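You operate a simulated robot arm through the tools that you are given. There is no shell and no other tool. Be economical: measure what you need, move in short steps, check, and stop when the job is done.

The job below is to be done with a simulated robot arm. You get a single attempt, and the scene is never put back.

JOB
Glue the print to its mount and weigh it down with the silver weight.
Fine: white paintbrush, back on its tile after; lid on the glue jar; leave the other weight. Set down upright: white paintbrush, what you pick out. A coat counts when it lies all over at full strength: go over it till it gets no stronger.

It is judged by the outcome, as a careful person would: the job done as asked, and still so three seconds after it is handed in. It fails if anything else is knocked over, pushed out of place, dropped, spilled or broken. Lids that push on must go on centred and level and be pressed home; caps that screw on are set level and turned clockwise until they are tight.

ROBOT AND FRAMES
A 7-joint arm with a fingered hand on a trunk, on a base that drives. Base frame: it is fixed to the floor where the robot stands at the start and does not move with it; the origin is under the middle of the robot, x ahead of it, y to its left, z up; the surface under the hand at the start is at about z = 814. Readings come in mm, degrees, newtons and seconds.
Its first joint turns from -115.0 to 115.0 degrees. Places, roughly: lid of the white jar [700, 300, 800]; lid of the white jar (6x6x3 cm) [700, 300, 800]; mouth of the white jar [600, 300, 900]; print on the grey mount [500, 200, 900]; white jar [600, 300, 800]; white paintbrush (4x4x13 cm) [600, 200, 800]. Payload 5 kg.
Tool frame: the origin (TCP) lies between the finger pads and is the grasp point; the fingertips stand 32 mm ahead of it; z points along the fingers, y is the line along which they close. Largest opening 160 mm; the body of the gripper starts 89 mm behind the TCP. The gripper is a hand of 4 fingers: y runs from the thumb to the fingers, the wrist lies at [0, 0, -267] in the tool frame, and closing takes about 1.5 s.
Orientation is that of the tool frame in the base frame, as a unit quaternion [x, y, z, w]. With the fingers straight down and closing along the base's y, the tool's x points along the base's -x, its y along +y and its z along -z.

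CONTROLS
- The arm moves only by the tool servo_tool. Its argument "motion" is a list of rows, each a list of 2 entries, a list of its own where there are three numbers: the shift along the tool's x, y, z in units of 300 mm (1.0 is 300 mm), then the turn, a rotation vector about the tool's x, y, z in units of 120 degrees (1.0 is 120 degrees). In form: [[[tx, ty, tz], [wx, wy, wz]], ...]. A call has 1 to 10 rows; each row is the pose to reach, as a shift and turn from the pose commanded when the call began, along the tool's axes at that moment. "jaw" is the closure, from 0 (fully open) to 1 (shut), set as the call begins (left out, the last holds). A call with a number of a shift or a turn outside -1 to 1 is refused whole. Rows are played at 5 a second. More than 50 mm and 8.6 degrees between two rows, or a gripper value outside its range, and nothing of the call is played. A pose out of reach is approached as far as the arm can. The call stops where the force on the tool passes 40 N (or 10 N more than at its start, if that is more) or the arm is blocked; 0.2 s more then pass. The fingers move at their own pace (about 45 mm/s each) and stop on an object; they squeeze with about 28 N. The grip force told is the motor's: it shows also when the fingers shut on nothing. Time passes only in rows, and 0.2 s behind the last, so rows that repeat a pose let the fingers close. The reply holds the time, the measured pose of the TCP, the force on the tool along the base axes, the opening and the grip force, in the units named above and with some noise, with the torque about the TCP (base axes, N m) and any sound that the robot's microphone picked up.
- Cameras (640 x 400 px; columns grow to the right, rows downward): "scene" is now at [27.4, 192.7, 1425.4]; the picture's right is [-0.09, -1.00, 0.00], its down [-0.56, 0.05, -0.83] and it looks along [0.83, -0.08, -0.56] (base axes); focal length 279 px, centre (320, 200). "wrist" rides on the gripper at [80, -4, -114] in the tool frame; the picture's right is [0.05, 1.00, 0.00], its down [-0.81, 0.04, -0.58] and it looks along [-0.58, 0.03, 0.82] (tool axes); focal length 265 px, centre (320, 200).
- camera(camera): a new picture of that camera. The clock stands still meanwhile.
- lift_body(by): slides the trunk up (or, below 0, down) by that many mm; the arm and the scene camera ride with it, the base frame stays. It gives what a move gives, with no picture.
- base_move(legs): drives the robot by 1 to 6 legs, each [ahead, turn to the left] in mm and degrees, along the robot's own axes; the way and the turn of a leg run together, so that a leg with both is an arc; at most 1500 mm and 180 degrees a leg. The arm and the cameras ride along, it lands a little off, and it stops where it bumps. It gives what a move gives.
- curl_fingers(finger1, finger2, finger3, thumb_bend): sets how far each is bent, from 0 (flat) to 100 (curled in); at 30 the hand is open as for a grip, at 70 the pads meet at the TCP. One left out holds its place. A second passes; each finger stops where it meets its share of the squeeze, and holds until it gets a number again. A gripper value or a shape takes the hand back. It gives what a move gives, with no picture; readings hold the bend of each and the force on the fingers (four entries, about 0 where the hand has none), thumb and palm.
- set_grasp(shape): the hand has 4 fingers and takes this shape, open, in about a second: jaw (thumb against the fingers, like two jaws); tri (thumb and two fingers); tip (a fingertip pinch); poke (one finger out to press); point (the index stretched); flat (the hand flat); cup (the hand cupped); fist (a fist). The gripper value then closes the fingers along that shape, each until it touches; the sizes above hold for jaw. It gives what a move gives, with no picture.
- head_to(pan, tilt): turns the head with the scene camera to pan (to the left, within 155 degrees either way) and tilt (down, from -29 to 69), counted from straight ahead of the robot. It gives what a move gives.
- point_at(camera, pixels): for up to 12 pixels [column, row] of the newest picture of that camera ("zoom" is the newest enlarged one), the place [x, y, z] in the base frame of the surface seen there, good to about 2 mm. The clock stands still meanwhile.
- close_up(camera, box): a new picture of the part [left, top, right, bottom] of that camera's present view, enlarged. The clock stands still meanwhile.
- sign_off(): hands the job in; it is judged then, once.

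Work in short steps. Measure before you move; look again where a grasp or a placing could have gone wrong, and mend it. You have 80 turns and 48 pictures in all, those below and enlarged ones among them. Open the gripper and draw the arm clear of the work before you hand the job in, unless the task says otherwise; then end with one line.

The tools are called after "Emit:" by a JSON object that holds its "name" and its "arguments". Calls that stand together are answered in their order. servo_tool: Moves the arm, as the interface text tells. Its arguments: {"type":"object","properties":{"motion":{"type":"array"},"jaw":{"type":"number"}},"required":["motion"]} The other tools are called the same way: lift_body (by) slides the trunk up or down; set_grasp (shape) gives the hand a shape; curl_fingers (finger1, finger2, finger3, thumb_bend) moves the fingers one by one; base_move (legs) drives the base; head_to (pan, tilt) turns the head that bears the scene camera; camera (camera) takes a picture; point_at (camera, pixels) gives the place of the surface under pixels of a picture; close_up (camera, box) takes an enlarged picture of a part of a camera's view; sign_off () hands the job in.

At the start:

```text
clock: 0.0
position: [703.2, 218.3, 1235.2]
tool_rot: [0.0, 1.0, -0.001, 0.0]
wrist_force: [-0.4, 0.6, 0.0]
torque: [0.04, -0.04, -0.03]
grip_width: 159.9
gripper_force: 0.0
shape: jaw
bend: [30.0, 30.0, 30.0, 30.0]
finger forces: [0.1, 0.0, 0.0, 0.0, 0.1, 0.0]
trunk travel left (down, up): [-250.0, 740.0]
robot x, y, heading: [-2.6, -0.8, 0.1]
head pan, tilt: [-5.4, 34.0]
```

scene: 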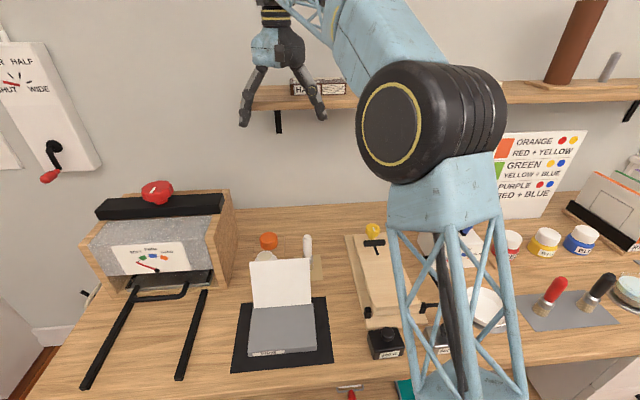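
wrist: 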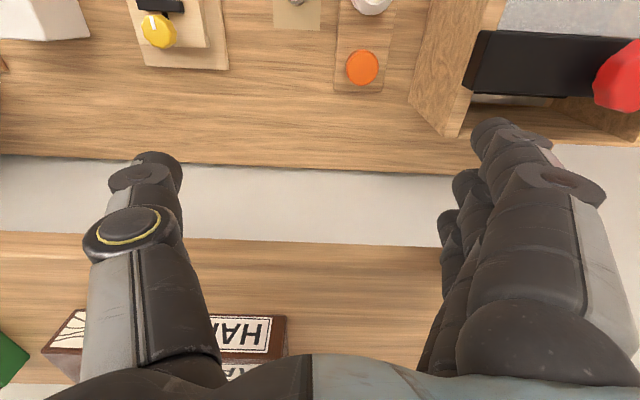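

The arm covers part of the bench; I enlarge the area round the print, jar and brush first (columns 220-440, rows 220-380).

Emit:
{"name": "close_up", "arguments": {"camera": "scene", "box": [220, 220, 450, 380]}}

Emit:
{"name": "point_at", "arguments": {"camera": "scene", "pixels": [[268, 240], [307, 240], [268, 255], [283, 283], [284, 325], [266, 352], [386, 335], [375, 243], [440, 340], [367, 312]]}}

```text
2.50 times, centred on (335, 300) of scene
```

zoom: 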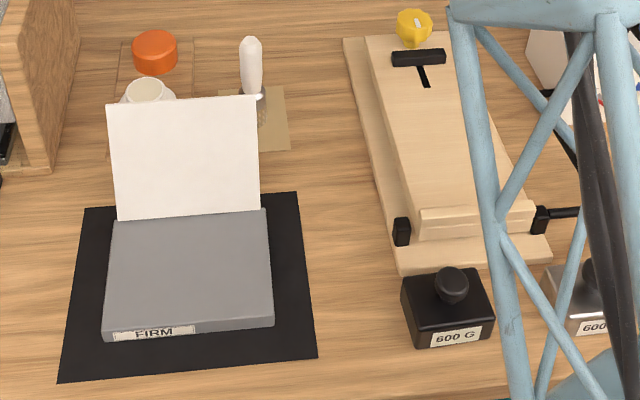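

```text
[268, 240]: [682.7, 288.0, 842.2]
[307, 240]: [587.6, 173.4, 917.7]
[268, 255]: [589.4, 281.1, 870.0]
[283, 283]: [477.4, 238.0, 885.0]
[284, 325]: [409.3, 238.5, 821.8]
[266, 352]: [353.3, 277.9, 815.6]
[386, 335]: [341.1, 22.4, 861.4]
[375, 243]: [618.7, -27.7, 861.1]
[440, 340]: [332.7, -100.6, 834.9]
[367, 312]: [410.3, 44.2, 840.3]
```

The white print stands up behind the grey mount, with the jar and its orange lid behind it, the black 600 G at (386,335) and a silver one hidden behind the arm near (440,340). I draw the hand back to look down on jar and brush with the wrist camera.

Emit:
{"name": "servo_tool", "arguments": {"motion": [[[0.15, 0, 0], [0, 0, 0]], [[0.3, 0, 0], [0, 0, 0]], [[0.45, 0, 0], [0, 0, 0]], [[0.6, 0, 0], [0, 0, 0]], [[0.75, 0, 0], [0, 0, 0]], [[0.9, 0, 0], [0, 0, 0]], [[0.9, 0, 0], [0, 0, 0]]]}}

Emit:
{"name": "camera", "arguments": {"camera": "wrist"}}

Emit:
{"name": "camera", "arguments": {"camera": "scene"}}

```text
clock: 1.6
position: [431.8, 217.9, 1234.6]
tool_rot: [0.0, 1.0, 0.0, 0.001]
wrist_force: [-1.0, 0.3, 0.3]
torque: [-0.01, -0.08, 0.02]
grip_width: 159.7
gripper_force: 0.1
shape: jaw
bend: [30.0, 30.0, 30.0, 30.0]
finger forces: [0.0, 0.0, 0.0, 0.0, 0.0, 0.1]
trunk travel left (down, up): [-250.0, 740.0]
robot x, y, heading: [-1.8, 0.3, 0.3]
head pan, tilt: [-5.4, 34.0]
```

```text
44 pictures are left
```

wrist: 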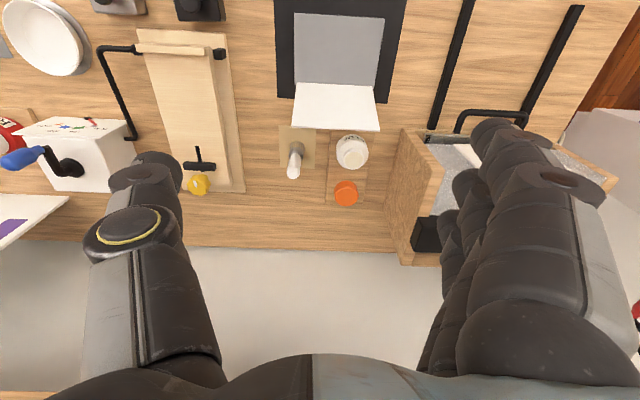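

```text
43 pictures are left
```

scene: 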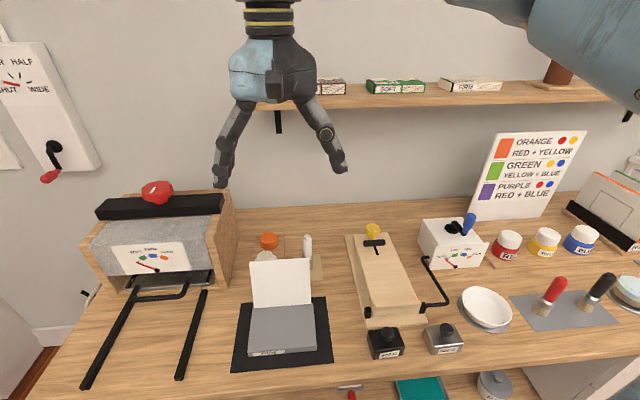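

Clear view now. I enlarge the wrist view on jar, lid, brush and mount, and measure.

Emit:
{"name": "close_up", "arguments": {"camera": "wrist", "box": [260, 70, 420, 220]}}

Emit:
{"name": "point_at", "arguments": {"camera": "wrist", "pixels": [[346, 194], [352, 147], [352, 165], [295, 147], [293, 174], [282, 132], [310, 160], [335, 110], [296, 128], [378, 131], [300, 83], [374, 83]]}}

Emit:
{"name": "close_up", "arguments": {"camera": "scene", "box": [225, 225, 475, 380]}}

Emit:
{"name": "point_at", "arguments": {"camera": "scene", "pixels": [[446, 327], [445, 334], [387, 330], [251, 309], [313, 306], [315, 346], [248, 354], [269, 238], [307, 239], [253, 263], [309, 260], [310, 304]]}}

```text
2.67 times, centred on (340, 145) of wrist
```

zoom: 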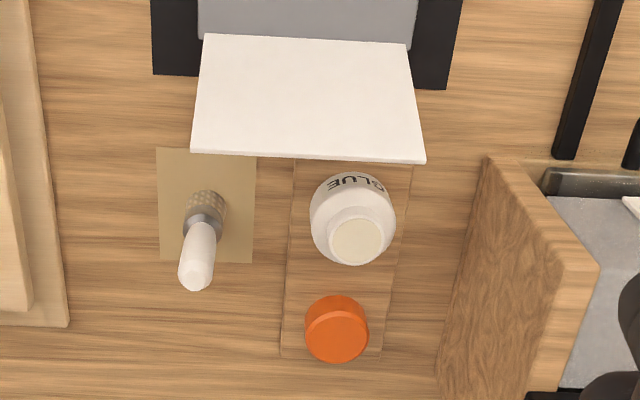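

```text
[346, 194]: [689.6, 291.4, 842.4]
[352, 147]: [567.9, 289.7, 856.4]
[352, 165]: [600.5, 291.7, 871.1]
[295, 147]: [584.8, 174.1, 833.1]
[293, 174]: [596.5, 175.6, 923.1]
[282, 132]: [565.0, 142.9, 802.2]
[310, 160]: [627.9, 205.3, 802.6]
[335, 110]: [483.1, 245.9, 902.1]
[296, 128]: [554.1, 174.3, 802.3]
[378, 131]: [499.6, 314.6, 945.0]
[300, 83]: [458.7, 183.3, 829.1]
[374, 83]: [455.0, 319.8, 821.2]
```

```text
2.56 times, centred on (350, 302) of scene
```

zoom: 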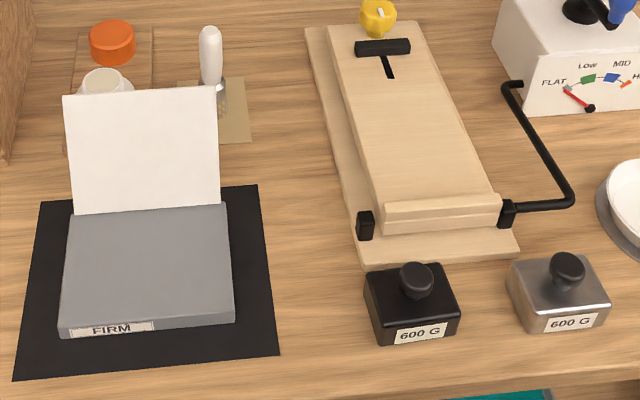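

```text
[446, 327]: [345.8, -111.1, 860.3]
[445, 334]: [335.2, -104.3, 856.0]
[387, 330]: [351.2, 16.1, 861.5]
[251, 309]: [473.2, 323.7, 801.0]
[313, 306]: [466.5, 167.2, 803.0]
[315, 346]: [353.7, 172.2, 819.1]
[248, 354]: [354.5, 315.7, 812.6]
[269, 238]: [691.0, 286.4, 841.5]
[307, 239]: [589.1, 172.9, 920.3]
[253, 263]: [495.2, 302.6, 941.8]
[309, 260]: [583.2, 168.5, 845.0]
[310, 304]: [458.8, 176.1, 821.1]
```

Measured: brush about (590,174) standing on its bristles, jar mouth (600,292,871), lid (690,290), mount top about x 354-458, y 172-318, silver weight near (340,-106). I enlarge the brush/jar further and probe the details.

Emit:
{"name": "close_up", "arguments": {"camera": "wrist", "box": [275, 125, 375, 210]}}

Emit:
{"name": "point_at", "arguments": {"camera": "wrist", "pixels": [[296, 144], [294, 155], [294, 165], [292, 177], [343, 165], [358, 165], [352, 158], [352, 170], [341, 190], [354, 190], [335, 205], [345, 203]]}}

```text
4.71 times, centred on (325, 168) of wrist
```

zoom: 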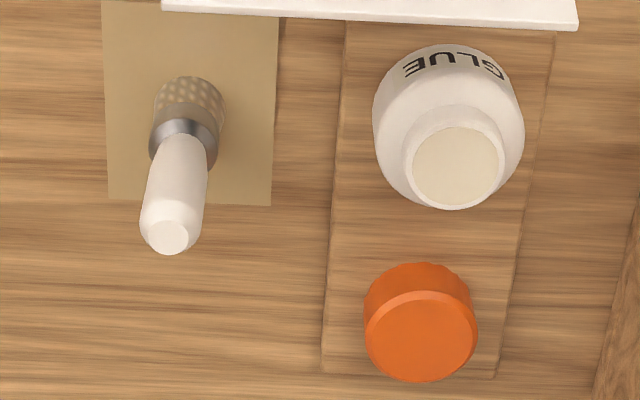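

```text
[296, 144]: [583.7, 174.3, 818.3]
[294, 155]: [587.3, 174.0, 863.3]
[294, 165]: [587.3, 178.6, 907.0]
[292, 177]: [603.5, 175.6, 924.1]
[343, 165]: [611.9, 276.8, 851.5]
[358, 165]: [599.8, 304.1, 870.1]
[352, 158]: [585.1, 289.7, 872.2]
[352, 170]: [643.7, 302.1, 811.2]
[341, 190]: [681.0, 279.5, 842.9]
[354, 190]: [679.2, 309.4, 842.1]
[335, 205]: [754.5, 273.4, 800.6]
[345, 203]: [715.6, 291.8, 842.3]
```

Brush axis is about (600,174), handle top z 925; I'll take the handle at z≈900. First go above it with the jaws half closed.

Emit:
{"name": "servo_tool", "arguments": {"motion": [[[-0.13, -0.035, 0.05], [0, 0, 0]], [[-0.27, -0.07, 0.1], [0, 0, 0]], [[-0.4, -0.11, 0.15], [0, 0, 0]], [[-0.53, -0.146, 0.2], [0, 0, 0]], [[-0.56, -0.146, 0.35], [0, 0, 0]], [[-0.56, -0.146, 0.5], [0, 0, 0]], [[-0.56, -0.146, 0.65], [0, 0, 0]], [[-0.56, -0.146, 0.7], [0, 0, 0]], [[-0.56, -0.146, 0.7], [0, 0, 0]]], "jaw": 0.5}}

Emit:
{"name": "camera", "arguments": {"camera": "wrist"}}

Emit:
{"name": "camera", "arguments": {"camera": "scene"}}

```text
clock: 3.6
position: [601.1, 173.5, 1023.8]
tool_rot: [0.0, 1.0, -0.001, 0.001]
wrist_force: [0.1, -0.5, 0.0]
torque: [0.01, -0.03, -0.01]
grip_width: 80.6
gripper_force: 0.1
shape: jaw
bend: [72.0, 72.0, 72.0, 70.0]
finger forces: [0.0, 0.1, 0.0, 0.1, 0.2, 0.0]
trunk travel left (down, up): [-250.0, 740.0]
robot x, y, heading: [-0.5, -0.2, -0.1]
head pan, tilt: [-5.4, 34.0]
```

```text
39 pictures are left
```

wrist: 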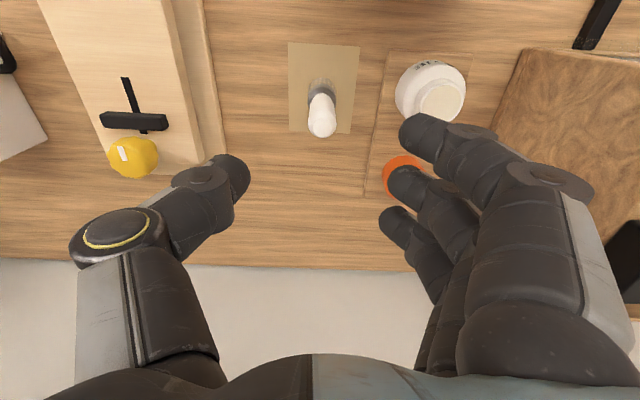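

```text
38 pictures are left
```

scene: 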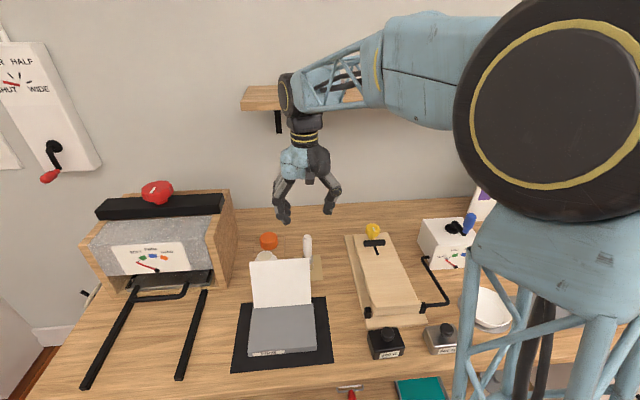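

Good view of brush top (320,125) and jar mouth (440,100); measure both for centring.

Emit:
{"name": "point_at", "arguments": {"camera": "wrist", "pixels": [[320, 112], [320, 120], [320, 127], [320, 132], [310, 118], [331, 118], [440, 84], [440, 100], [440, 116], [422, 100], [462, 98], [430, 66]]}}

Emit:
{"name": "close_up", "arguments": {"camera": "wrist", "box": [280, 30, 480, 150]}}

```text
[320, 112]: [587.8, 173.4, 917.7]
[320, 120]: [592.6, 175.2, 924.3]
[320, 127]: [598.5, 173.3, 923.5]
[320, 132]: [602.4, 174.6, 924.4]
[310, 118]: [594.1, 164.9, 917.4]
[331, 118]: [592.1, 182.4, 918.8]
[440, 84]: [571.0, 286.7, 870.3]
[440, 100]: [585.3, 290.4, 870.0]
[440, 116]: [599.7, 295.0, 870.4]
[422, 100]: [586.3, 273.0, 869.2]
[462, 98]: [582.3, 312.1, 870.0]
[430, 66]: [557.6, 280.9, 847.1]
```

```text
3.20 times, centred on (380, 90) of wrist
```

zoom: 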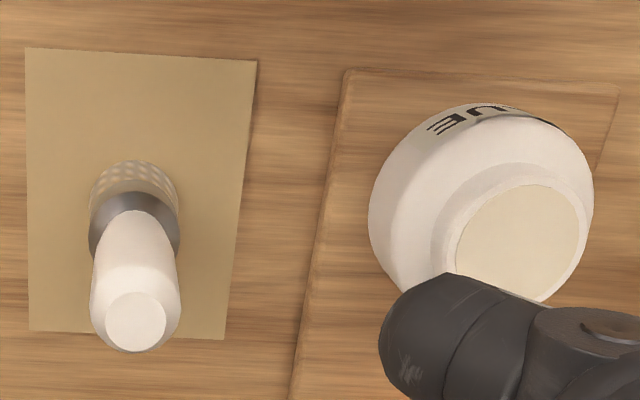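

Handle axis ≈(600.5,174), jar mouth centre ≈(591,293), glue near z 870. Descend to z 900 and close.

Emit:
{"name": "servo_tool", "arguments": {"motion": [[[0, 0, 0.14], [0, 0, 0]], [[0, 0, 0.28], [0, 0, 0]], [[0, 0, 0.4], [0, 0, 0]], [[0, 0, 0.4], [0, 0, 0]]]}}

Emit:
{"name": "servo_tool", "arguments": {"motion": [[[0, 0, 0], [0, 0, 0]], [[0, 0, 0], [0, 0, 0]], [[0, 0, 0], [0, 0, 0]], [[0, 0, 0], [0, 0, 0]], [[0, 0, 0], [0, 0, 0]], [[0, 0, 0], [0, 0, 0]], [[0, 0, 0], [0, 0, 0]], [[0, 0, 0], [0, 0, 0]]], "jaw": 1}}

Emit:
{"name": "close_up", "arguments": {"camera": "wrist", "box": [160, 0, 560, 250]}}

```text
clock: 4.6
position: [601.4, 174.7, 904.4]
tool_rot: [0.0, 1.0, 0.0, 0.0]
wrist_force: [-0.7, 0.0, -0.2]
torque: [-0.01, 0.0, 0.01]
grip_width: 80.9
gripper_force: 0.0
shape: jaw
bend: [72.0, 72.0, 72.0, 70.0]
finger forces: [0.0, 0.0, 0.0, 0.0, 0.0, 0.1]
trunk travel left (down, up): [-250.0, 740.0]
robot x, y, heading: [-2.7, -0.3, 0.0]
head pan, tilt: [-5.4, 34.0]
```

```text
clock: 6.4
position: [601.2, 175.8, 905.5]
tool_rot: [0.0, 1.0, -0.001, 0.0]
wrist_force: [-0.2, 0.6, 3.0]
torque: [0.18, -0.02, 0.03]
grip_width: 4.5
gripper_force: 28.2
shape: jaw
bend: [69.0, 71.0, 69.0, 71.0]
finger forces: [0.0, 16.3, 0.1, 0.1, 16.3, 0.0]
trunk travel left (down, up): [-250.0, 740.0]
robot x, y, heading: [2.6, -1.1, 0.1]
head pan, tilt: [-5.4, 34.0]
```

```text
1.60 times, centred on (360, 125) of wrist
```

zoom: 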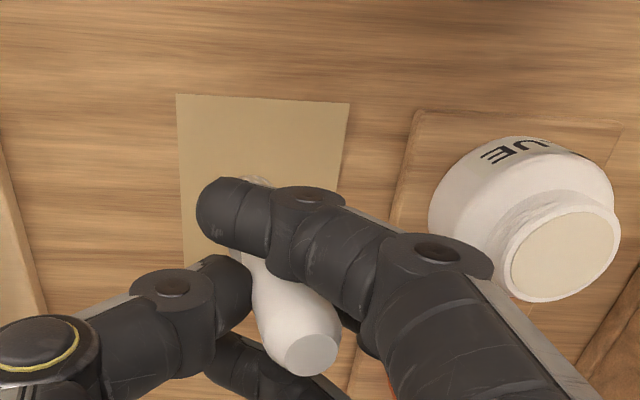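

Middle finger and thumb hold at 16 N, but the top now shows at zoom (312,355), further right than before. I check whether the brush leaned.

Emit:
{"name": "point_at", "arguments": {"camera": "zoom", "pixels": [[312, 355], [330, 345], [295, 345], [258, 290], [265, 265], [258, 178], [240, 262]]}}

Emit:
{"name": "close_up", "arguments": {"camera": "scene", "box": [230, 170, 370, 290]}}

```text
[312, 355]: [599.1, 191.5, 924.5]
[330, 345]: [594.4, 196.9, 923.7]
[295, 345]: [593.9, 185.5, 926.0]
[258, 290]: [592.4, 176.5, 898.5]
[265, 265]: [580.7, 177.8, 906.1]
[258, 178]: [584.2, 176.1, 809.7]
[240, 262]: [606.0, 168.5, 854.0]
```

```text
3.33 times, centred on (300, 230) of scene
```

zoom: 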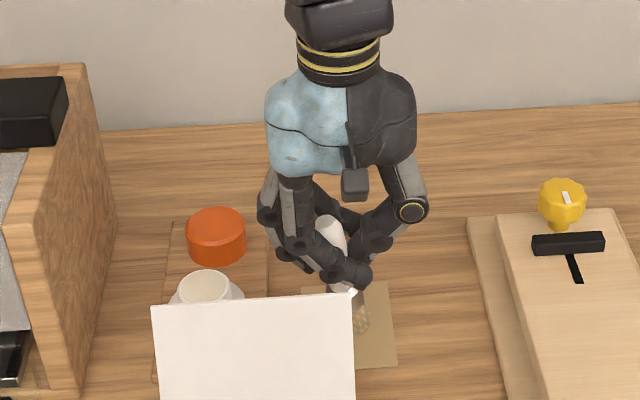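

The brush leaned about 8° towards +y in this grip. I open half way, rise clear, and switch to the three-point shape for a straighter hold.

Emit:
{"name": "servo_tool", "arguments": {"motion": [[[0, 0, 0], [0, 0, 0]], [[0, 0, 0], [0, 0, 0]], [[0, 0, 0], [0, 0, 0]], [[0, 0, 0], [0, 0, 0]], [[0, 0, 0], [0, 0, 0]], [[0, 0, -0.13], [0, 0, 0]], [[0, 0, -0.26], [0, 0, 0]], [[0, 0, -0.36], [0, 0, 0]], [[0, 0, -0.36], [0, 0, 0]]], "jaw": 0.6}}

Emit:
{"name": "set_grasp", "arguments": {"shape": "tri"}}

Emit:
{"name": "servo_tool", "arguments": {"motion": [[[0, 0, 0], [0, 0, 0]], [[0, 0, 0], [0, 0, 0]], [[0, 0, 0], [0, 0, 0]], [[0, 0, 0], [0, 0, 0]], [[0, 0, 0], [0, 0, 0]], [[0, 0, 0], [0, 0, 0]]], "jaw": 0.6}}

Emit:
{"name": "camera", "arguments": {"camera": "wrist"}}

```text
clock: 8.4
position: [600.2, 174.7, 1012.1]
tool_rot: [0.0, 1.0, 0.0, 0.0]
wrist_force: [0.6, -0.3, 0.0]
torque: [0.01, -0.01, -0.01]
grip_width: 63.2
gripper_force: 0.0
shape: jaw
bend: [73.0, 73.0, 73.0, 70.0]
finger forces: [0.0, 0.1, 0.0, 0.1, 0.0, 0.0]
trunk travel left (down, up): [-250.0, 740.0]
robot x, y, heading: [1.7, 2.5, 0.1]
head pan, tilt: [-5.4, 34.0]
```

```text
clock: 9.3
position: [600.4, 175.1, 1013.1]
tool_rot: [-0.001, 1.0, -0.001, 0.0]
wrist_force: [-0.3, -0.7, 0.0]
torque: [0.0, -0.02, 0.0]
grip_width: 159.9
gripper_force: 0.1
shape: tri
bend: [30.0, 30.0, 1.0, 30.0]
finger forces: [0.0, 0.1, 0.1, 0.0, 0.0, 0.1]
trunk travel left (down, up): [-250.0, 740.0]
robot x, y, heading: [0.3, 0.1, 0.2]
head pan, tilt: [-5.4, 34.0]
```

```text
clock: 10.7
position: [599.8, 175.1, 1012.6]
tool_rot: [0.001, 1.0, 0.0, 0.0]
wrist_force: [0.6, -0.2, -0.4]
torque: [0.02, 0.0, 0.02]
grip_width: 64.6
gripper_force: 0.0
shape: tri
bend: [73.0, 73.0, 1.0, 70.0]
finger forces: [0.1, 0.1, 0.0, 0.1, 0.0, 0.0]
trunk travel left (down, up): [-250.0, 740.0]
robot x, y, heading: [-0.3, 4.2, 0.1]
head pan, tilt: [-5.4, 34.0]
```

```text
34 pictures are left
```

wrist: 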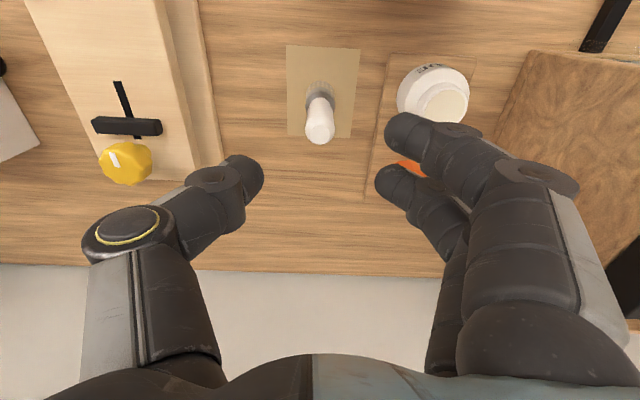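

Brush stands upright again at (320,125). I check where the idle third finger sticks out before descending.

Emit:
{"name": "close_up", "arguments": {"camera": "scene", "box": [230, 140, 370, 260]}}

```text
3.33 times, centred on (300, 200) of scene
```

zoom: 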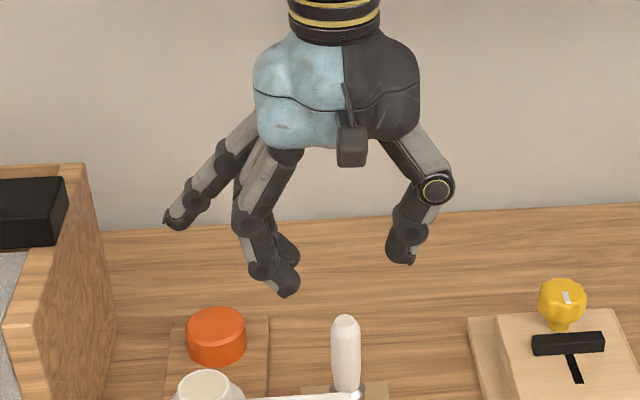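

Third finger is splayed up and outward, clear of the jar. Descend and close in the tri shape.

Emit:
{"name": "servo_tool", "arguments": {"motion": [[[0, -0.003, 0.14], [0, 0, 0]], [[0, -0.003, 0.28], [0, 0, 0]], [[0, -0.003, 0.36], [0, 0, 0]], [[0, -0.003, 0.36], [0, 0, 0]]]}}

Emit:
{"name": "servo_tool", "arguments": {"motion": [[[0, 0, 0], [0, 0, 0]], [[0, 0, 0], [0, 0, 0]], [[0, 0, 0], [0, 0, 0]], [[0, 0, 0], [0, 0, 0]], [[0, 0, 0], [0, 0, 0]], [[0, 0, 0], [0, 0, 0]], [[0, 0, 0], [0, 0, 0]], [[0, 0, 0], [0, 0, 0]]], "jaw": 1}}

Emit:
{"name": "close_up", "arguments": {"camera": "wrist", "box": [160, 0, 560, 250]}}

```text
clock: 11.7
position: [600.4, 173.4, 904.2]
tool_rot: [0.0, 1.0, -0.001, 0.001]
wrist_force: [0.3, 1.6, -0.1]
torque: [0.0, -0.02, 0.0]
grip_width: 64.7
gripper_force: 0.0
shape: tri
bend: [73.0, 73.0, 1.0, 70.0]
finger forces: [0.0, 0.1, 0.0, 0.0, 0.0, 0.1]
trunk travel left (down, up): [-250.0, 740.0]
robot x, y, heading: [-0.2, -0.9, 0.0]
head pan, tilt: [-5.4, 34.0]
```

```text
clock: 13.5
position: [601.4, 173.5, 904.7]
tool_rot: [-0.001, 1.0, -0.001, 0.0]
wrist_force: [0.5, 1.2, 2.7]
torque: [0.15, 0.0, 0.02]
grip_width: 8.8
gripper_force: 27.9
shape: tri
bend: [70.0, 72.0, 27.0, 71.0]
finger forces: [0.0, 19.2, 0.0, 0.1, 19.0, 0.1]
trunk travel left (down, up): [-250.0, 740.0]
robot x, y, heading: [-1.1, -3.8, -0.1]
head pan, tilt: [-5.4, 34.0]
```

```text
1.60 times, centred on (360, 125) of wrist
```

zoom: 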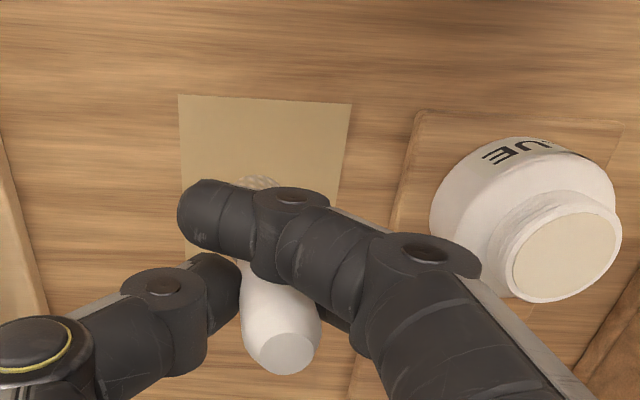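

The brush looks straighter now; measure its top and bottom.

Emit:
{"name": "point_at", "arguments": {"camera": "zoom", "pixels": [[282, 353], [300, 345], [262, 345], [260, 182], [246, 180], [275, 183]]}}

Emit:
{"name": "close_up", "arguments": {"camera": "scene", "box": [230, 170, 370, 290]}}

```text
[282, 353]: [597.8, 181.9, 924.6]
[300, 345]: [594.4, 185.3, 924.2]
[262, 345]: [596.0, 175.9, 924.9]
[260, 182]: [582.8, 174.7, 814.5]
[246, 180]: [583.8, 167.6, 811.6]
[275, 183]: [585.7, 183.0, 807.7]
```

```text
3.33 times, centred on (300, 230) of scene
```

zoom: 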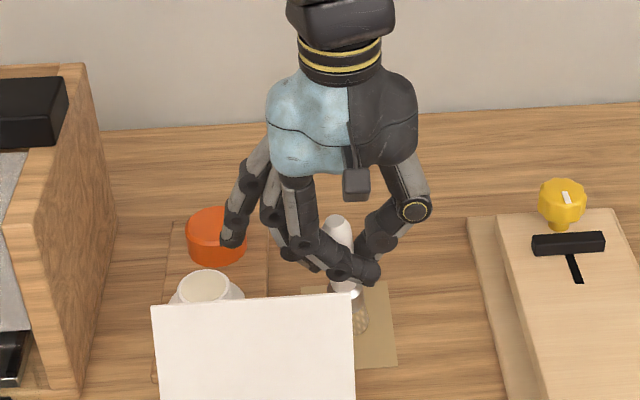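

Only about 3° of lean now. Lift 100 mm and check the hold.

Emit:
{"name": "servo_tool", "arguments": {"motion": [[[0, 0, -0.05], [0, 0, 0]], [[0, 0, -0.15], [0, 0, 0]], [[0, 0, -0.28], [0, 0, 0]], [[0, 0, -0.34], [0, 0, 0]], [[0, 0, -0.34], [0, 0, 0]]]}}

Emit:
{"name": "close_up", "arguments": {"camera": "scene", "box": [230, 150, 370, 270]}}

Emit:
{"name": "point_at", "arguments": {"camera": "zoom", "pixels": [[345, 270], [345, 300], [345, 240], [330, 160]]}}

```text
clock: 14.7
position: [600.6, 173.9, 1007.6]
tool_rot: [0.0, 1.0, -0.001, 0.001]
wrist_force: [0.1, 1.0, -0.7]
torque: [0.01, -0.02, 0.02]
grip_width: 8.6
gripper_force: 28.6
shape: tri
bend: [70.0, 71.0, 28.0, 71.0]
finger forces: [0.1, 18.5, 0.0, 0.1, 19.0, 0.0]
trunk travel left (down, up): [-250.0, 740.0]
robot x, y, heading: [-1.9, -2.7, -0.1]
head pan, tilt: [-5.4, 34.0]
```

```text
3.33 times, centred on (300, 210) of scene
```

zoom: 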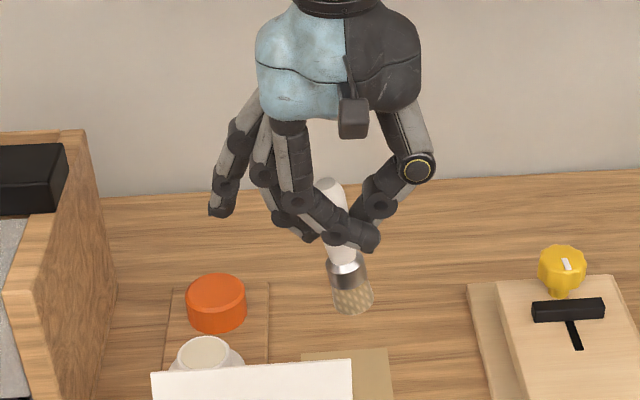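

```text
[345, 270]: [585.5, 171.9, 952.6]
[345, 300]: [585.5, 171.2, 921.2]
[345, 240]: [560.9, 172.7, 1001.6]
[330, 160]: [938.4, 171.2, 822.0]
```

Brush is up. I measure its lean from left/right edges of bristles, and its bottom.

Emit:
{"name": "point_at", "arguments": {"camera": "zoom", "pixels": [[336, 298], [370, 298], [352, 314], [353, 305], [329, 266], [358, 258], [318, 190], [341, 190], [330, 180], [205, 350], [190, 350], [222, 350]]}}

```text
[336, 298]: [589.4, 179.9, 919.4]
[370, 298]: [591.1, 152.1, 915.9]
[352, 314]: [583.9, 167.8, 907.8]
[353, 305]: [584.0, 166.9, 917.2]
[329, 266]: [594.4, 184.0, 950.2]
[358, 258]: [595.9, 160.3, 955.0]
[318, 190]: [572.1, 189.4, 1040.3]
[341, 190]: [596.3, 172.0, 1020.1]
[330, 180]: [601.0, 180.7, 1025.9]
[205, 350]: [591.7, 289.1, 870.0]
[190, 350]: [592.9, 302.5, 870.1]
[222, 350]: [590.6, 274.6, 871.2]
```

Brush leans 7.5° (top to +y), bottom centre relative to TCP about (0,-8.6,-98). I check the nearby box height, then level the brush and move above the jar mouth (591,293).

Emit:
{"name": "point_at", "arguments": {"camera": "zoom", "pixels": [[75, 145], [50, 250], [30, 160], [95, 240]]}}

Emit:
{"name": "servo_tool", "arguments": {"motion": [[[0.01, 0.05, 0], [-0.02, 0, 0]], [[0.02, 0.15, 0], [-0.04, 0, 0]], [[0.032, 0.25, 0], [-0.0625, 0, 0]], [[0.032, 0.34, 0], [-0.0625, 0, 0]], [[0.032, 0.383, 0], [-0.0625, 0, 0]], [[0.032, 0.383, 0], [-0.0625, 0, 0]]]}}

Emit:
{"name": "close_up", "arguments": {"camera": "scene", "box": [210, 150, 350, 270]}}

```text
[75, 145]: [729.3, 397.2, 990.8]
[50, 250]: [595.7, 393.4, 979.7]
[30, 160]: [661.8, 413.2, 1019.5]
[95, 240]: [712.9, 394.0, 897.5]
```

```text
clock: 16.1
position: [592.9, 288.2, 1007.0]
tool_rot: [0.0, 0.998, 0.065, 0.0]
wrist_force: [0.2, 1.1, -1.0]
torque: [-0.01, -0.02, 0.02]
grip_width: 8.4
gripper_force: 27.9
shape: tri
bend: [70.0, 71.0, 28.0, 71.0]
finger forces: [0.1, 18.6, 0.0, 0.0, 19.1, 0.0]
trunk travel left (down, up): [-250.0, 740.0]
robot x, y, heading: [-2.8, -0.6, 0.2]
head pan, tilt: [-5.4, 34.0]
```

```text
3.33 times, centred on (280, 210) of scene
```

zoom: 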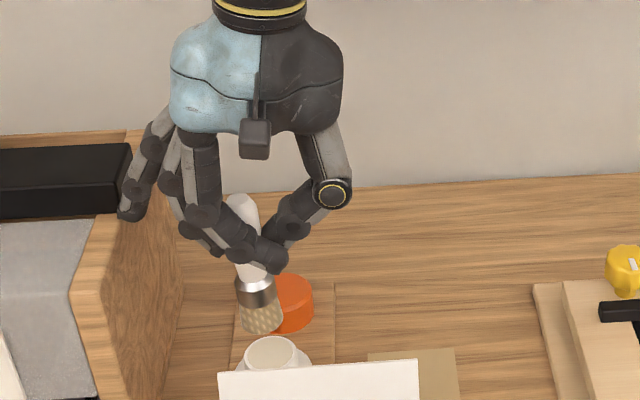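

Measure finger 3's clearance to the box and the brush bottom relative to the mouth.

Emit:
{"name": "point_at", "arguments": {"camera": "zoom", "pixels": [[128, 212], [118, 205], [245, 318], [279, 318], [262, 330], [239, 282], [276, 280], [230, 210], [257, 210], [271, 350], [255, 352], [288, 352]]}}

```text
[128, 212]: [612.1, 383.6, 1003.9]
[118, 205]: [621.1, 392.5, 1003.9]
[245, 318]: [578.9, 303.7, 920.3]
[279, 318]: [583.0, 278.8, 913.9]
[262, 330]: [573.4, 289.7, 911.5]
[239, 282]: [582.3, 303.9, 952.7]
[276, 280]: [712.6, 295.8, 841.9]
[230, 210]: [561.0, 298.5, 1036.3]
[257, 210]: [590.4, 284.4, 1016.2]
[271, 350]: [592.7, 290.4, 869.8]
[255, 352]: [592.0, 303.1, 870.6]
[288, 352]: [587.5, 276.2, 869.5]
```

Finger 3's tip (y≈392) would land on the box edge, so I curl it in first; the brush bottom (590,291) is already over the mouth.

Emit:
{"name": "curl_fingers", "arguments": {"finger3": 62}}

Emit:
{"name": "servo_tool", "arguments": {"motion": [[[0, -0.0065, 0.05], [0, 0, 0]], [[0, -0.013, 0.1], [0, 0, 0]], [[0, -0.0195, 0.149], [0, 0, 0]], [[0, -0.0195, 0.149], [0, 0, 0]]]}}

Emit:
{"name": "close_up", "arguments": {"camera": "scene", "box": [210, 160, 350, 280]}}

```text
clock: 17.1
position: [592.1, 288.0, 1007.0]
tool_rot: [-0.001, 0.998, 0.064, -0.001]
wrist_force: [-0.2, 0.1, -0.3]
torque: [0.01, 0.02, -0.05]
grip_width: 15.4
gripper_force: 18.6
shape: fingers
bend: [70.0, 71.0, 62.0, 71.0]
finger forces: [0.1, 18.6, 0.0, 0.0, 19.2, 0.0]
trunk travel left (down, up): [-250.0, 740.0]
robot x, y, heading: [2.5, -2.4, 0.1]
head pan, tilt: [-5.4, 34.0]
```

```text
clock: 18.1
position: [592.5, 288.4, 963.5]
tool_rot: [0.0, 0.998, 0.067, 0.002]
wrist_force: [0.8, -2.8, 30.8]
torque: [0.48, 0.01, -0.06]
grip_width: 16.0
gripper_force: 24.4
shape: fingers
bend: [70.0, 71.0, 62.0, 75.0]
finger forces: [0.0, 22.0, 0.1, 0.0, 26.6, 0.0]
trunk travel left (down, up): [-250.0, 740.0]
robot x, y, heading: [-0.3, 0.8, -0.2]
head pan, tilt: [-5.4, 34.0]
```

```text
3.33 times, centred on (280, 220) of scene
```

zoom: 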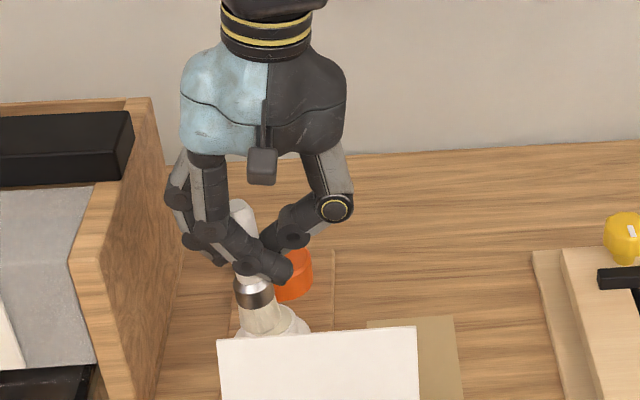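

30 N of push at brush bottom ≈ 866: it has met the glue surface or rim, and the bristles now look cream-coated. Rise and look.

Emit:
{"name": "servo_tool", "arguments": {"motion": [[[0, 0.0065, -0.05], [0, 0, 0]], [[0, 0.019, -0.145], [0, 0, 0]], [[0, 0.032, -0.24], [0, 0, 0]], [[0, 0.032, -0.24], [0, 0, 0]]]}}

Emit:
{"name": "close_up", "arguments": {"camera": "scene", "box": [210, 150, 350, 270]}}

Emit:
{"name": "point_at", "arguments": {"camera": "zoom", "pixels": [[245, 300], [279, 300], [262, 310], [230, 190], [257, 190], [271, 350], [255, 352], [288, 352]]}}

```text
clock: 19.1
position: [592.7, 288.0, 1035.4]
tool_rot: [0.001, 0.998, 0.065, 0.0]
wrist_force: [-0.2, 0.0, -0.3]
torque: [0.0, 0.01, 0.0]
grip_width: 16.3
gripper_force: 18.0
shape: fingers
bend: [70.0, 71.0, 62.0, 73.0]
finger forces: [0.1, 18.0, 0.0, 0.1, 18.2, 0.0]
trunk travel left (down, up): [-250.0, 740.0]
robot x, y, heading: [0.1, 1.7, -0.0]
head pan, tilt: [-5.4, 34.0]
```

```text
3.33 times, centred on (280, 210) of scene
```

zoom: 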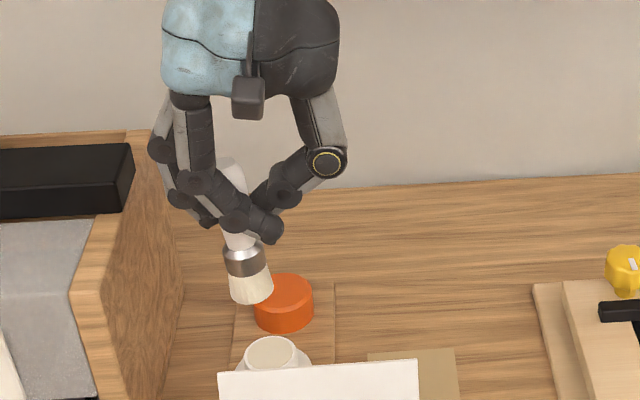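

```text
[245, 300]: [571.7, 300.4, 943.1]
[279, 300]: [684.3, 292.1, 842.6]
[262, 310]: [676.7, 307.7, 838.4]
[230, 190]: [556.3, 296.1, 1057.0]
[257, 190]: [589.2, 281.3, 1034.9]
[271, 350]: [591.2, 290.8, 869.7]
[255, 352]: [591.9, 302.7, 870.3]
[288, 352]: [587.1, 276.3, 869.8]
```

Brush is loaded and the jar is unmoved. Measure the brush pose again.

Emit:
{"name": "point_at", "arguments": {"camera": "zoom", "pixels": [[234, 295], [270, 293], [250, 303], [252, 290], [226, 258], [262, 255], [244, 262], [222, 170], [243, 172], [231, 163]]}}

Emit:
{"name": "close_up", "arguments": {"camera": "wrist", "box": [160, 0, 560, 250]}}

```text
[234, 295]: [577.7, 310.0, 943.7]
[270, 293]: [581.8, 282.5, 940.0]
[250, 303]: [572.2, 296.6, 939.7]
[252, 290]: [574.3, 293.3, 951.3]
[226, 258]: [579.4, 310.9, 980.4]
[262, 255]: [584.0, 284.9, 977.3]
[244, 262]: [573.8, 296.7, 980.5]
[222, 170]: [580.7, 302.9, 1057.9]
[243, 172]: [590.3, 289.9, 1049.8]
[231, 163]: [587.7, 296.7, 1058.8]
```

```text
1.60 times, centred on (360, 125) of wrist
```

zoom: 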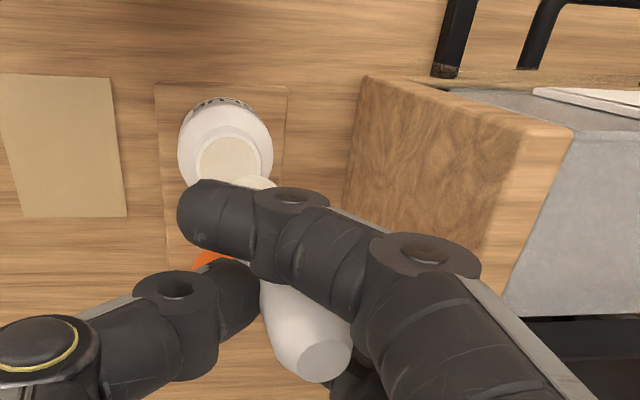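

Brush is now vertical, bottom centre ≈ TCP+(-5.5,+8,-97.5). Now a close look at the mount to map its top.

Emit:
{"name": "close_up", "arguments": {"camera": "scene", "box": [225, 250, 345, 380]}}

Emit:
{"name": "point_at", "arguments": {"camera": "scene", "pixels": [[254, 309], [283, 307], [312, 305], [313, 325], [252, 330], [282, 330], [314, 342], [251, 347], [283, 345], [283, 310], [257, 303], [309, 300]]}}

```text
3.08 times, centred on (285, 315) of scene
```

zoom: 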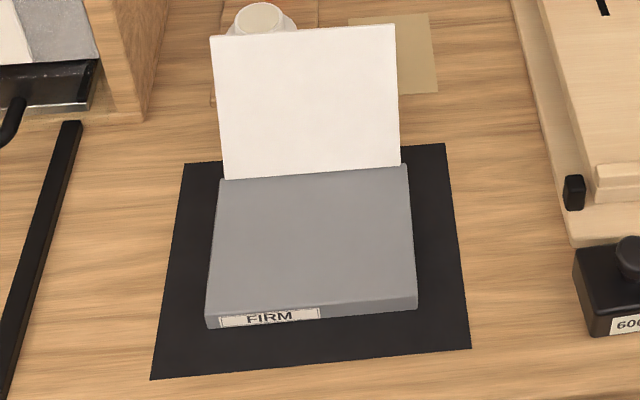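

```text
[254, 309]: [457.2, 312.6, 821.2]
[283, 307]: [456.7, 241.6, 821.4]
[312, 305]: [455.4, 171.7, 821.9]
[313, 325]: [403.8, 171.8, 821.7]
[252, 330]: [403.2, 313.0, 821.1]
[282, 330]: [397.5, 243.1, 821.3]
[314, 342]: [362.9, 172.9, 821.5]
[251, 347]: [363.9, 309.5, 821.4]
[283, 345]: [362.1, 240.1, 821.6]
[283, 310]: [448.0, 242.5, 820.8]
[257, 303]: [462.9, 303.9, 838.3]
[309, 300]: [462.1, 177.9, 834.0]
```

Mount top is z 821.3, x 353–458, y 167–317. I rise over the print (top z 945) and carry the brush to above the front right corner.

Emit:
{"name": "servo_tool", "arguments": {"motion": [[[0, 0.0161, -0.1223], [0, 0, 0]], [[0.122, -0.0467, -0.1306], [0, 0, 0]], [[0.244, -0.1095, -0.1388], [0, 0, 0]], [[0.367, -0.1723, -0.1471], [0, 0, 0]], [[0.489, -0.235, -0.1554], [0, 0, 0]], [[0.611, -0.2978, -0.1636], [0, 0, 0]], [[0.733, -0.3606, -0.1719], [0, 0, 0]], [[0.733, -0.3606, -0.1719], [0, 0, 0]]]}}

Emit:
{"name": "camera", "arguments": {"camera": "scene"}}

```text
clock: 21.1
position: [388.6, 183.8, 1037.3]
tool_rot: [0.004, 0.998, 0.047, -0.038]
wrist_force: [-0.2, 0.0, -1.0]
torque: [-0.03, 0.0, -0.01]
grip_width: 16.0
gripper_force: 18.5
shape: fingers
bend: [70.0, 70.0, 62.0, 73.0]
finger forces: [0.0, 18.3, 0.1, 0.0, 18.5, 0.1]
out of reach, approached as far as the arm can: row 7, 8
trunk travel left (down, up): [-250.0, 740.0]
robot x, y, heading: [-0.8, 3.1, -0.0]
head pan, tilt: [-5.4, 34.0]
stopped in row 8: the arm was blocked; the commanded pose is now the measured one
```

```text
24 pictures are left
```

scene: 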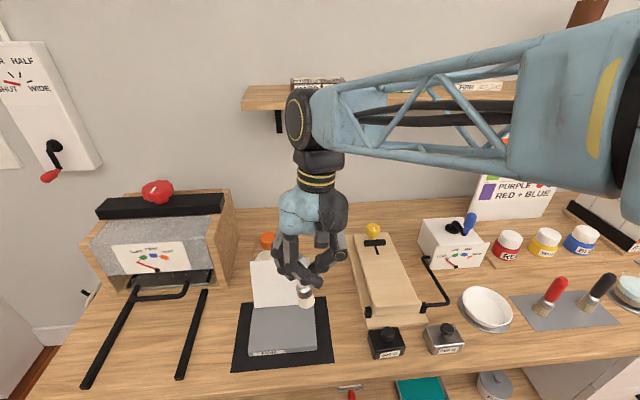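

The arm can't fold in that near at this height. I drive the base back 200 mm so the mount sits mid-reach.

Emit:
{"name": "base_move", "arguments": {"legs": [[-200, 0]]}}

```text
clock: 22.7
position: [187.7, 181.7, 1036.8]
tool_rot: [0.003, 0.998, 0.047, -0.038]
wrist_force: [0.5, 0.3, -0.5]
torque: [-0.02, 0.02, 0.01]
grip_width: 16.4
gripper_force: 18.0
shape: fingers
bend: [70.0, 70.0, 62.0, 73.0]
finger forces: [0.0, 18.3, 0.0, 0.0, 18.4, 0.0]
trunk travel left (down, up): [-250.0, 740.0]
robot x, y, heading: [-206.2, -1.7, -0.3]
head pan, tilt: [-5.4, 34.0]
```

Restore the upright brush orientation and advance to x≈298 in front of the mount.

Emit:
{"name": "servo_tool", "arguments": {"motion": [[[-0.12, 0.002, -0.02], [-0.006, -0.012, -0.002]], [[-0.24, 0.004, -0.04], [-0.012, -0.024, -0.0035]], [[-0.363, 0.0067, -0.0607], [-0.0172, -0.036, -0.0053]], [[-0.363, 0.0067, -0.0607], [-0.0172, -0.036, -0.0053]]]}}

Emit:
{"name": "camera", "arguments": {"camera": "scene"}}

```text
clock: 23.7
position: [297.8, 183.4, 1046.5]
tool_rot: [0.0, 0.998, 0.066, 0.0]
wrist_force: [0.1, 0.2, -1.3]
torque: [-0.04, 0.04, -0.01]
grip_width: 16.3
gripper_force: 17.9
shape: fingers
bend: [70.0, 70.0, 62.0, 73.0]
finger forces: [0.0, 18.3, 0.0, 0.0, 18.3, 0.0]
trunk travel left (down, up): [-250.0, 740.0]
robot x, y, heading: [-200.7, 2.8, 0.1]
head pan, tilt: [-5.4, 34.0]
```

```text
23 pictures are left
```

scene: 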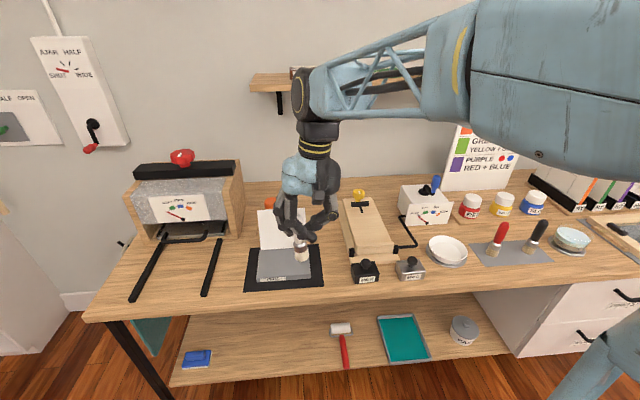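

Now check brush bottom in this view and remeasure the mount with the new camera position.

Emit:
{"name": "close_up", "arguments": {"camera": "scene", "box": [240, 190, 350, 300]}}

Emit:
{"name": "point_at", "arguments": {"camera": "scene", "pixels": [[294, 257], [308, 257], [301, 261], [301, 255], [262, 252], [258, 278], [311, 277], [285, 278], [267, 212], [275, 230], [276, 218], [290, 248]]}}

```text
3.64 times, centred on (295, 245) of scene
```

zoom: 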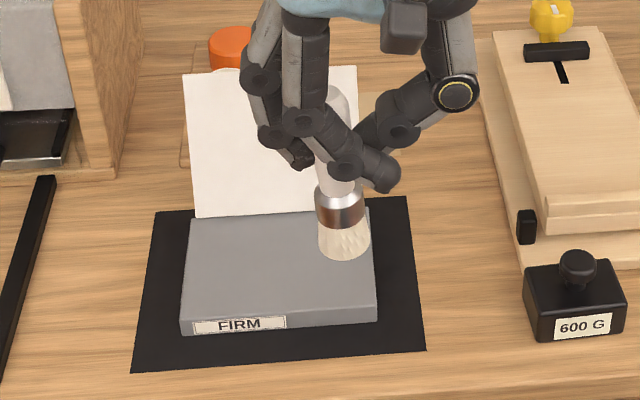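

```text
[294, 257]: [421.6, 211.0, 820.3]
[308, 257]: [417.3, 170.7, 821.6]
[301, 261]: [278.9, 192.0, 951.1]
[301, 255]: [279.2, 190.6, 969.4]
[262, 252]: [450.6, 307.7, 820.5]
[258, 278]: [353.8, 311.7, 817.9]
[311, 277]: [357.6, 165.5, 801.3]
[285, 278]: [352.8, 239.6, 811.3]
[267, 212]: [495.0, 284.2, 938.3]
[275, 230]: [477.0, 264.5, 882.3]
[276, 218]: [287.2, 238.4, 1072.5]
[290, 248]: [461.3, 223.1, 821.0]
```

Bottom offset is confirmed as (-5,+8,-97.5). Go to just above the front right corner: bottom at (368,181,826).

Emit:
{"name": "servo_tool", "arguments": {"motion": [[[-0.125, -0.0147, 0], [0, 0, 0]], [[-0.2507, -0.0347, 0.1], [0, 0, 0]], [[-0.2507, -0.054, 0.22], [0, 0, 0]], [[-0.2507, -0.072, 0.33], [0, 0, 0]], [[-0.2507, -0.0868, 0.395], [0, 0, 0]], [[-0.2507, -0.0868, 0.395], [0, 0, 0]]]}}

```text
clock: 25.1
position: [372.7, 172.1, 926.1]
tool_rot: [0.0, 0.998, 0.065, 0.0]
wrist_force: [-0.2, 0.5, -1.6]
torque: [-0.02, 0.03, -0.05]
grip_width: 16.3
gripper_force: 18.6
shape: fingers
bend: [70.0, 70.0, 62.0, 73.0]
finger forces: [0.1, 18.1, 0.0, 0.1, 18.2, 0.0]
trunk travel left (down, up): [-250.0, 740.0]
robot x, y, heading: [-202.3, 1.3, -0.2]
head pan, tilt: [-5.4, 34.0]
```

Lower 8 mm into contact and sweep along +y on the first (front) line.

Emit:
{"name": "servo_tool", "arguments": {"motion": [[[0, -0.0022, 0.0165], [0, 0, 0]], [[0, -0.0035, 0.0264], [0, 0, 0]], [[0, 0.063, 0.0351], [0, 0, 0]], [[0, 0.129, 0.0438], [0, 0, 0]], [[0, 0.195, 0.0525], [0, 0, 0]], [[0, 0.261, 0.0612], [0, 0, 0]], [[0, 0.327, 0.0699], [0, 0, 0]], [[0, 0.4, 0.0795], [0, 0, 0]], [[0, 0.4, 0.0795], [0, 0, 0]]]}}

Emit:
{"name": "close_up", "arguments": {"camera": "scene", "box": [240, 200, 350, 300]}}

```text
clock: 27.1
position: [373.6, 294.5, 917.7]
tool_rot: [0.0, 0.998, 0.065, 0.0]
wrist_force: [-0.4, -2.1, 6.7]
torque: [-0.11, 0.0, 0.02]
grip_width: 16.7
gripper_force: 23.8
shape: fingers
bend: [70.0, 69.0, 62.0, 75.0]
finger forces: [0.0, 21.6, 0.0, 0.0, 25.9, 0.1]
trunk travel left (down, up): [-250.0, 740.0]
robot x, y, heading: [-201.0, -0.5, 0.1]
head pan, tilt: [-5.4, 34.0]
```

```text
4.00 times, centred on (295, 250) of scene
```

zoom: 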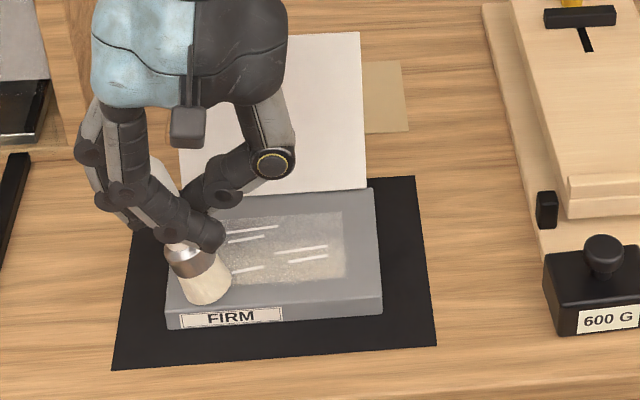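

A coated rectangle is appearing in the middle of the mount, still thin and streaky. I continue zig-zag over the rest.

Emit:
{"name": "servo_tool", "arguments": {"motion": [[[-0.0733, 0, 0], [0, 0, 0]], [[-0.0733, -0.1355, -0.0178], [0, 0, 0]], [[-0.0733, -0.271, -0.0357], [0, 0, 0]], [[-0.0733, -0.4066, -0.0535], [0, 0, 0]], [[-0.1467, -0.4066, -0.0535], [0, 0, 0]], [[-0.1467, -0.271, -0.0357], [0, 0, 0]], [[-0.1467, -0.1355, -0.0178], [0, 0, 0]], [[-0.1467, 0, 0], [0, 0, 0]], [[-0.2, 0, 0], [0, 0, 0]]]}}

Emit:
{"name": "close_up", "arguments": {"camera": "scene", "box": [240, 200, 350, 300]}}

```text
clock: 29.1
position: [432.9, 293.4, 918.2]
tool_rot: [0.0, 0.998, 0.065, 0.001]
wrist_force: [-0.6, -0.1, 0.4]
torque: [-0.04, 0.02, 0.01]
grip_width: 16.6
gripper_force: 18.4
shape: fingers
bend: [70.0, 70.0, 62.0, 74.0]
finger forces: [0.1, 18.1, 0.1, 0.1, 18.3, 0.0]
trunk travel left (down, up): [-250.0, 740.0]
robot x, y, heading: [-204.9, -1.2, -0.2]
head pan, tilt: [-5.4, 34.0]
```

```text
4.00 times, centred on (295, 250) of scene
```

zoom: 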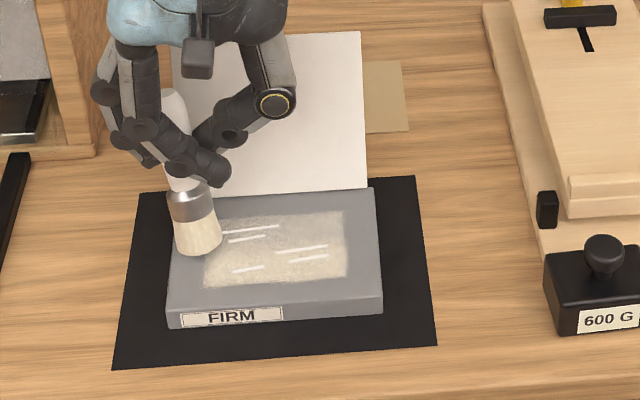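

Force is near zero, so contact was light; press 3 mm lower and go back over the rectangle (zoom 203-346, 212-287).

Emit:
{"name": "servo_tool", "arguments": {"motion": [[[0, -0.0344, 0.0055], [0, 0, 0]], [[0, -0.1666, -0.0119], [0, 0, 0]], [[0, -0.2822, -0.0271], [0, 0, 0]], [[0, -0.3979, -0.0423], [0, 0, 0]], [[0.0667, -0.3979, -0.0423], [0, 0, 0]], [[0.0667, -0.2822, -0.0271], [0, 0, 0]], [[0.0667, -0.1666, -0.0119], [0, 0, 0]], [[0.0667, -0.0344, 0.0055], [0, 0, 0]], [[0.1333, -0.0344, 0.0055], [0, 0, 0]], [[0.1333, -0.1666, -0.0119], [0, 0, 0]]]}}

Emit:
{"name": "close_up", "arguments": {"camera": "scene", "box": [240, 200, 350, 300]}}

```text
clock: 31.3
position: [392.6, 243.2, 913.5]
tool_rot: [-0.001, 0.998, 0.066, 0.0]
wrist_force: [0.2, -0.7, 10.5]
torque: [0.11, 0.02, 0.03]
grip_width: 16.3
gripper_force: 19.4
shape: fingers
bend: [70.0, 72.0, 62.0, 73.0]
finger forces: [0.0, 18.9, 0.1, 0.0, 20.5, 0.0]
trunk travel left (down, up): [-250.0, 740.0]
robot x, y, heading: [-203.0, 1.7, 0.1]
head pan, tilt: [-5.4, 34.0]
```

```text
4.00 times, centred on (295, 250) of scene
```

zoom: 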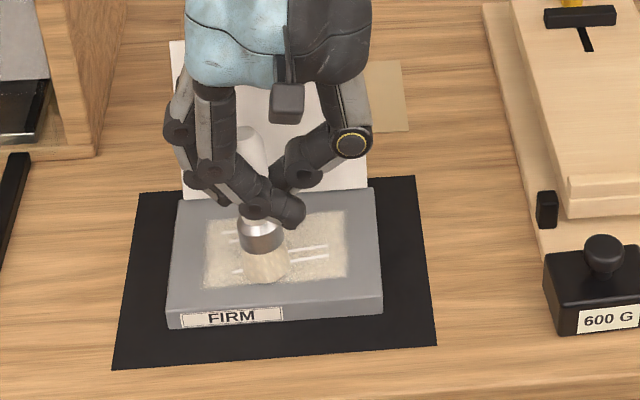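

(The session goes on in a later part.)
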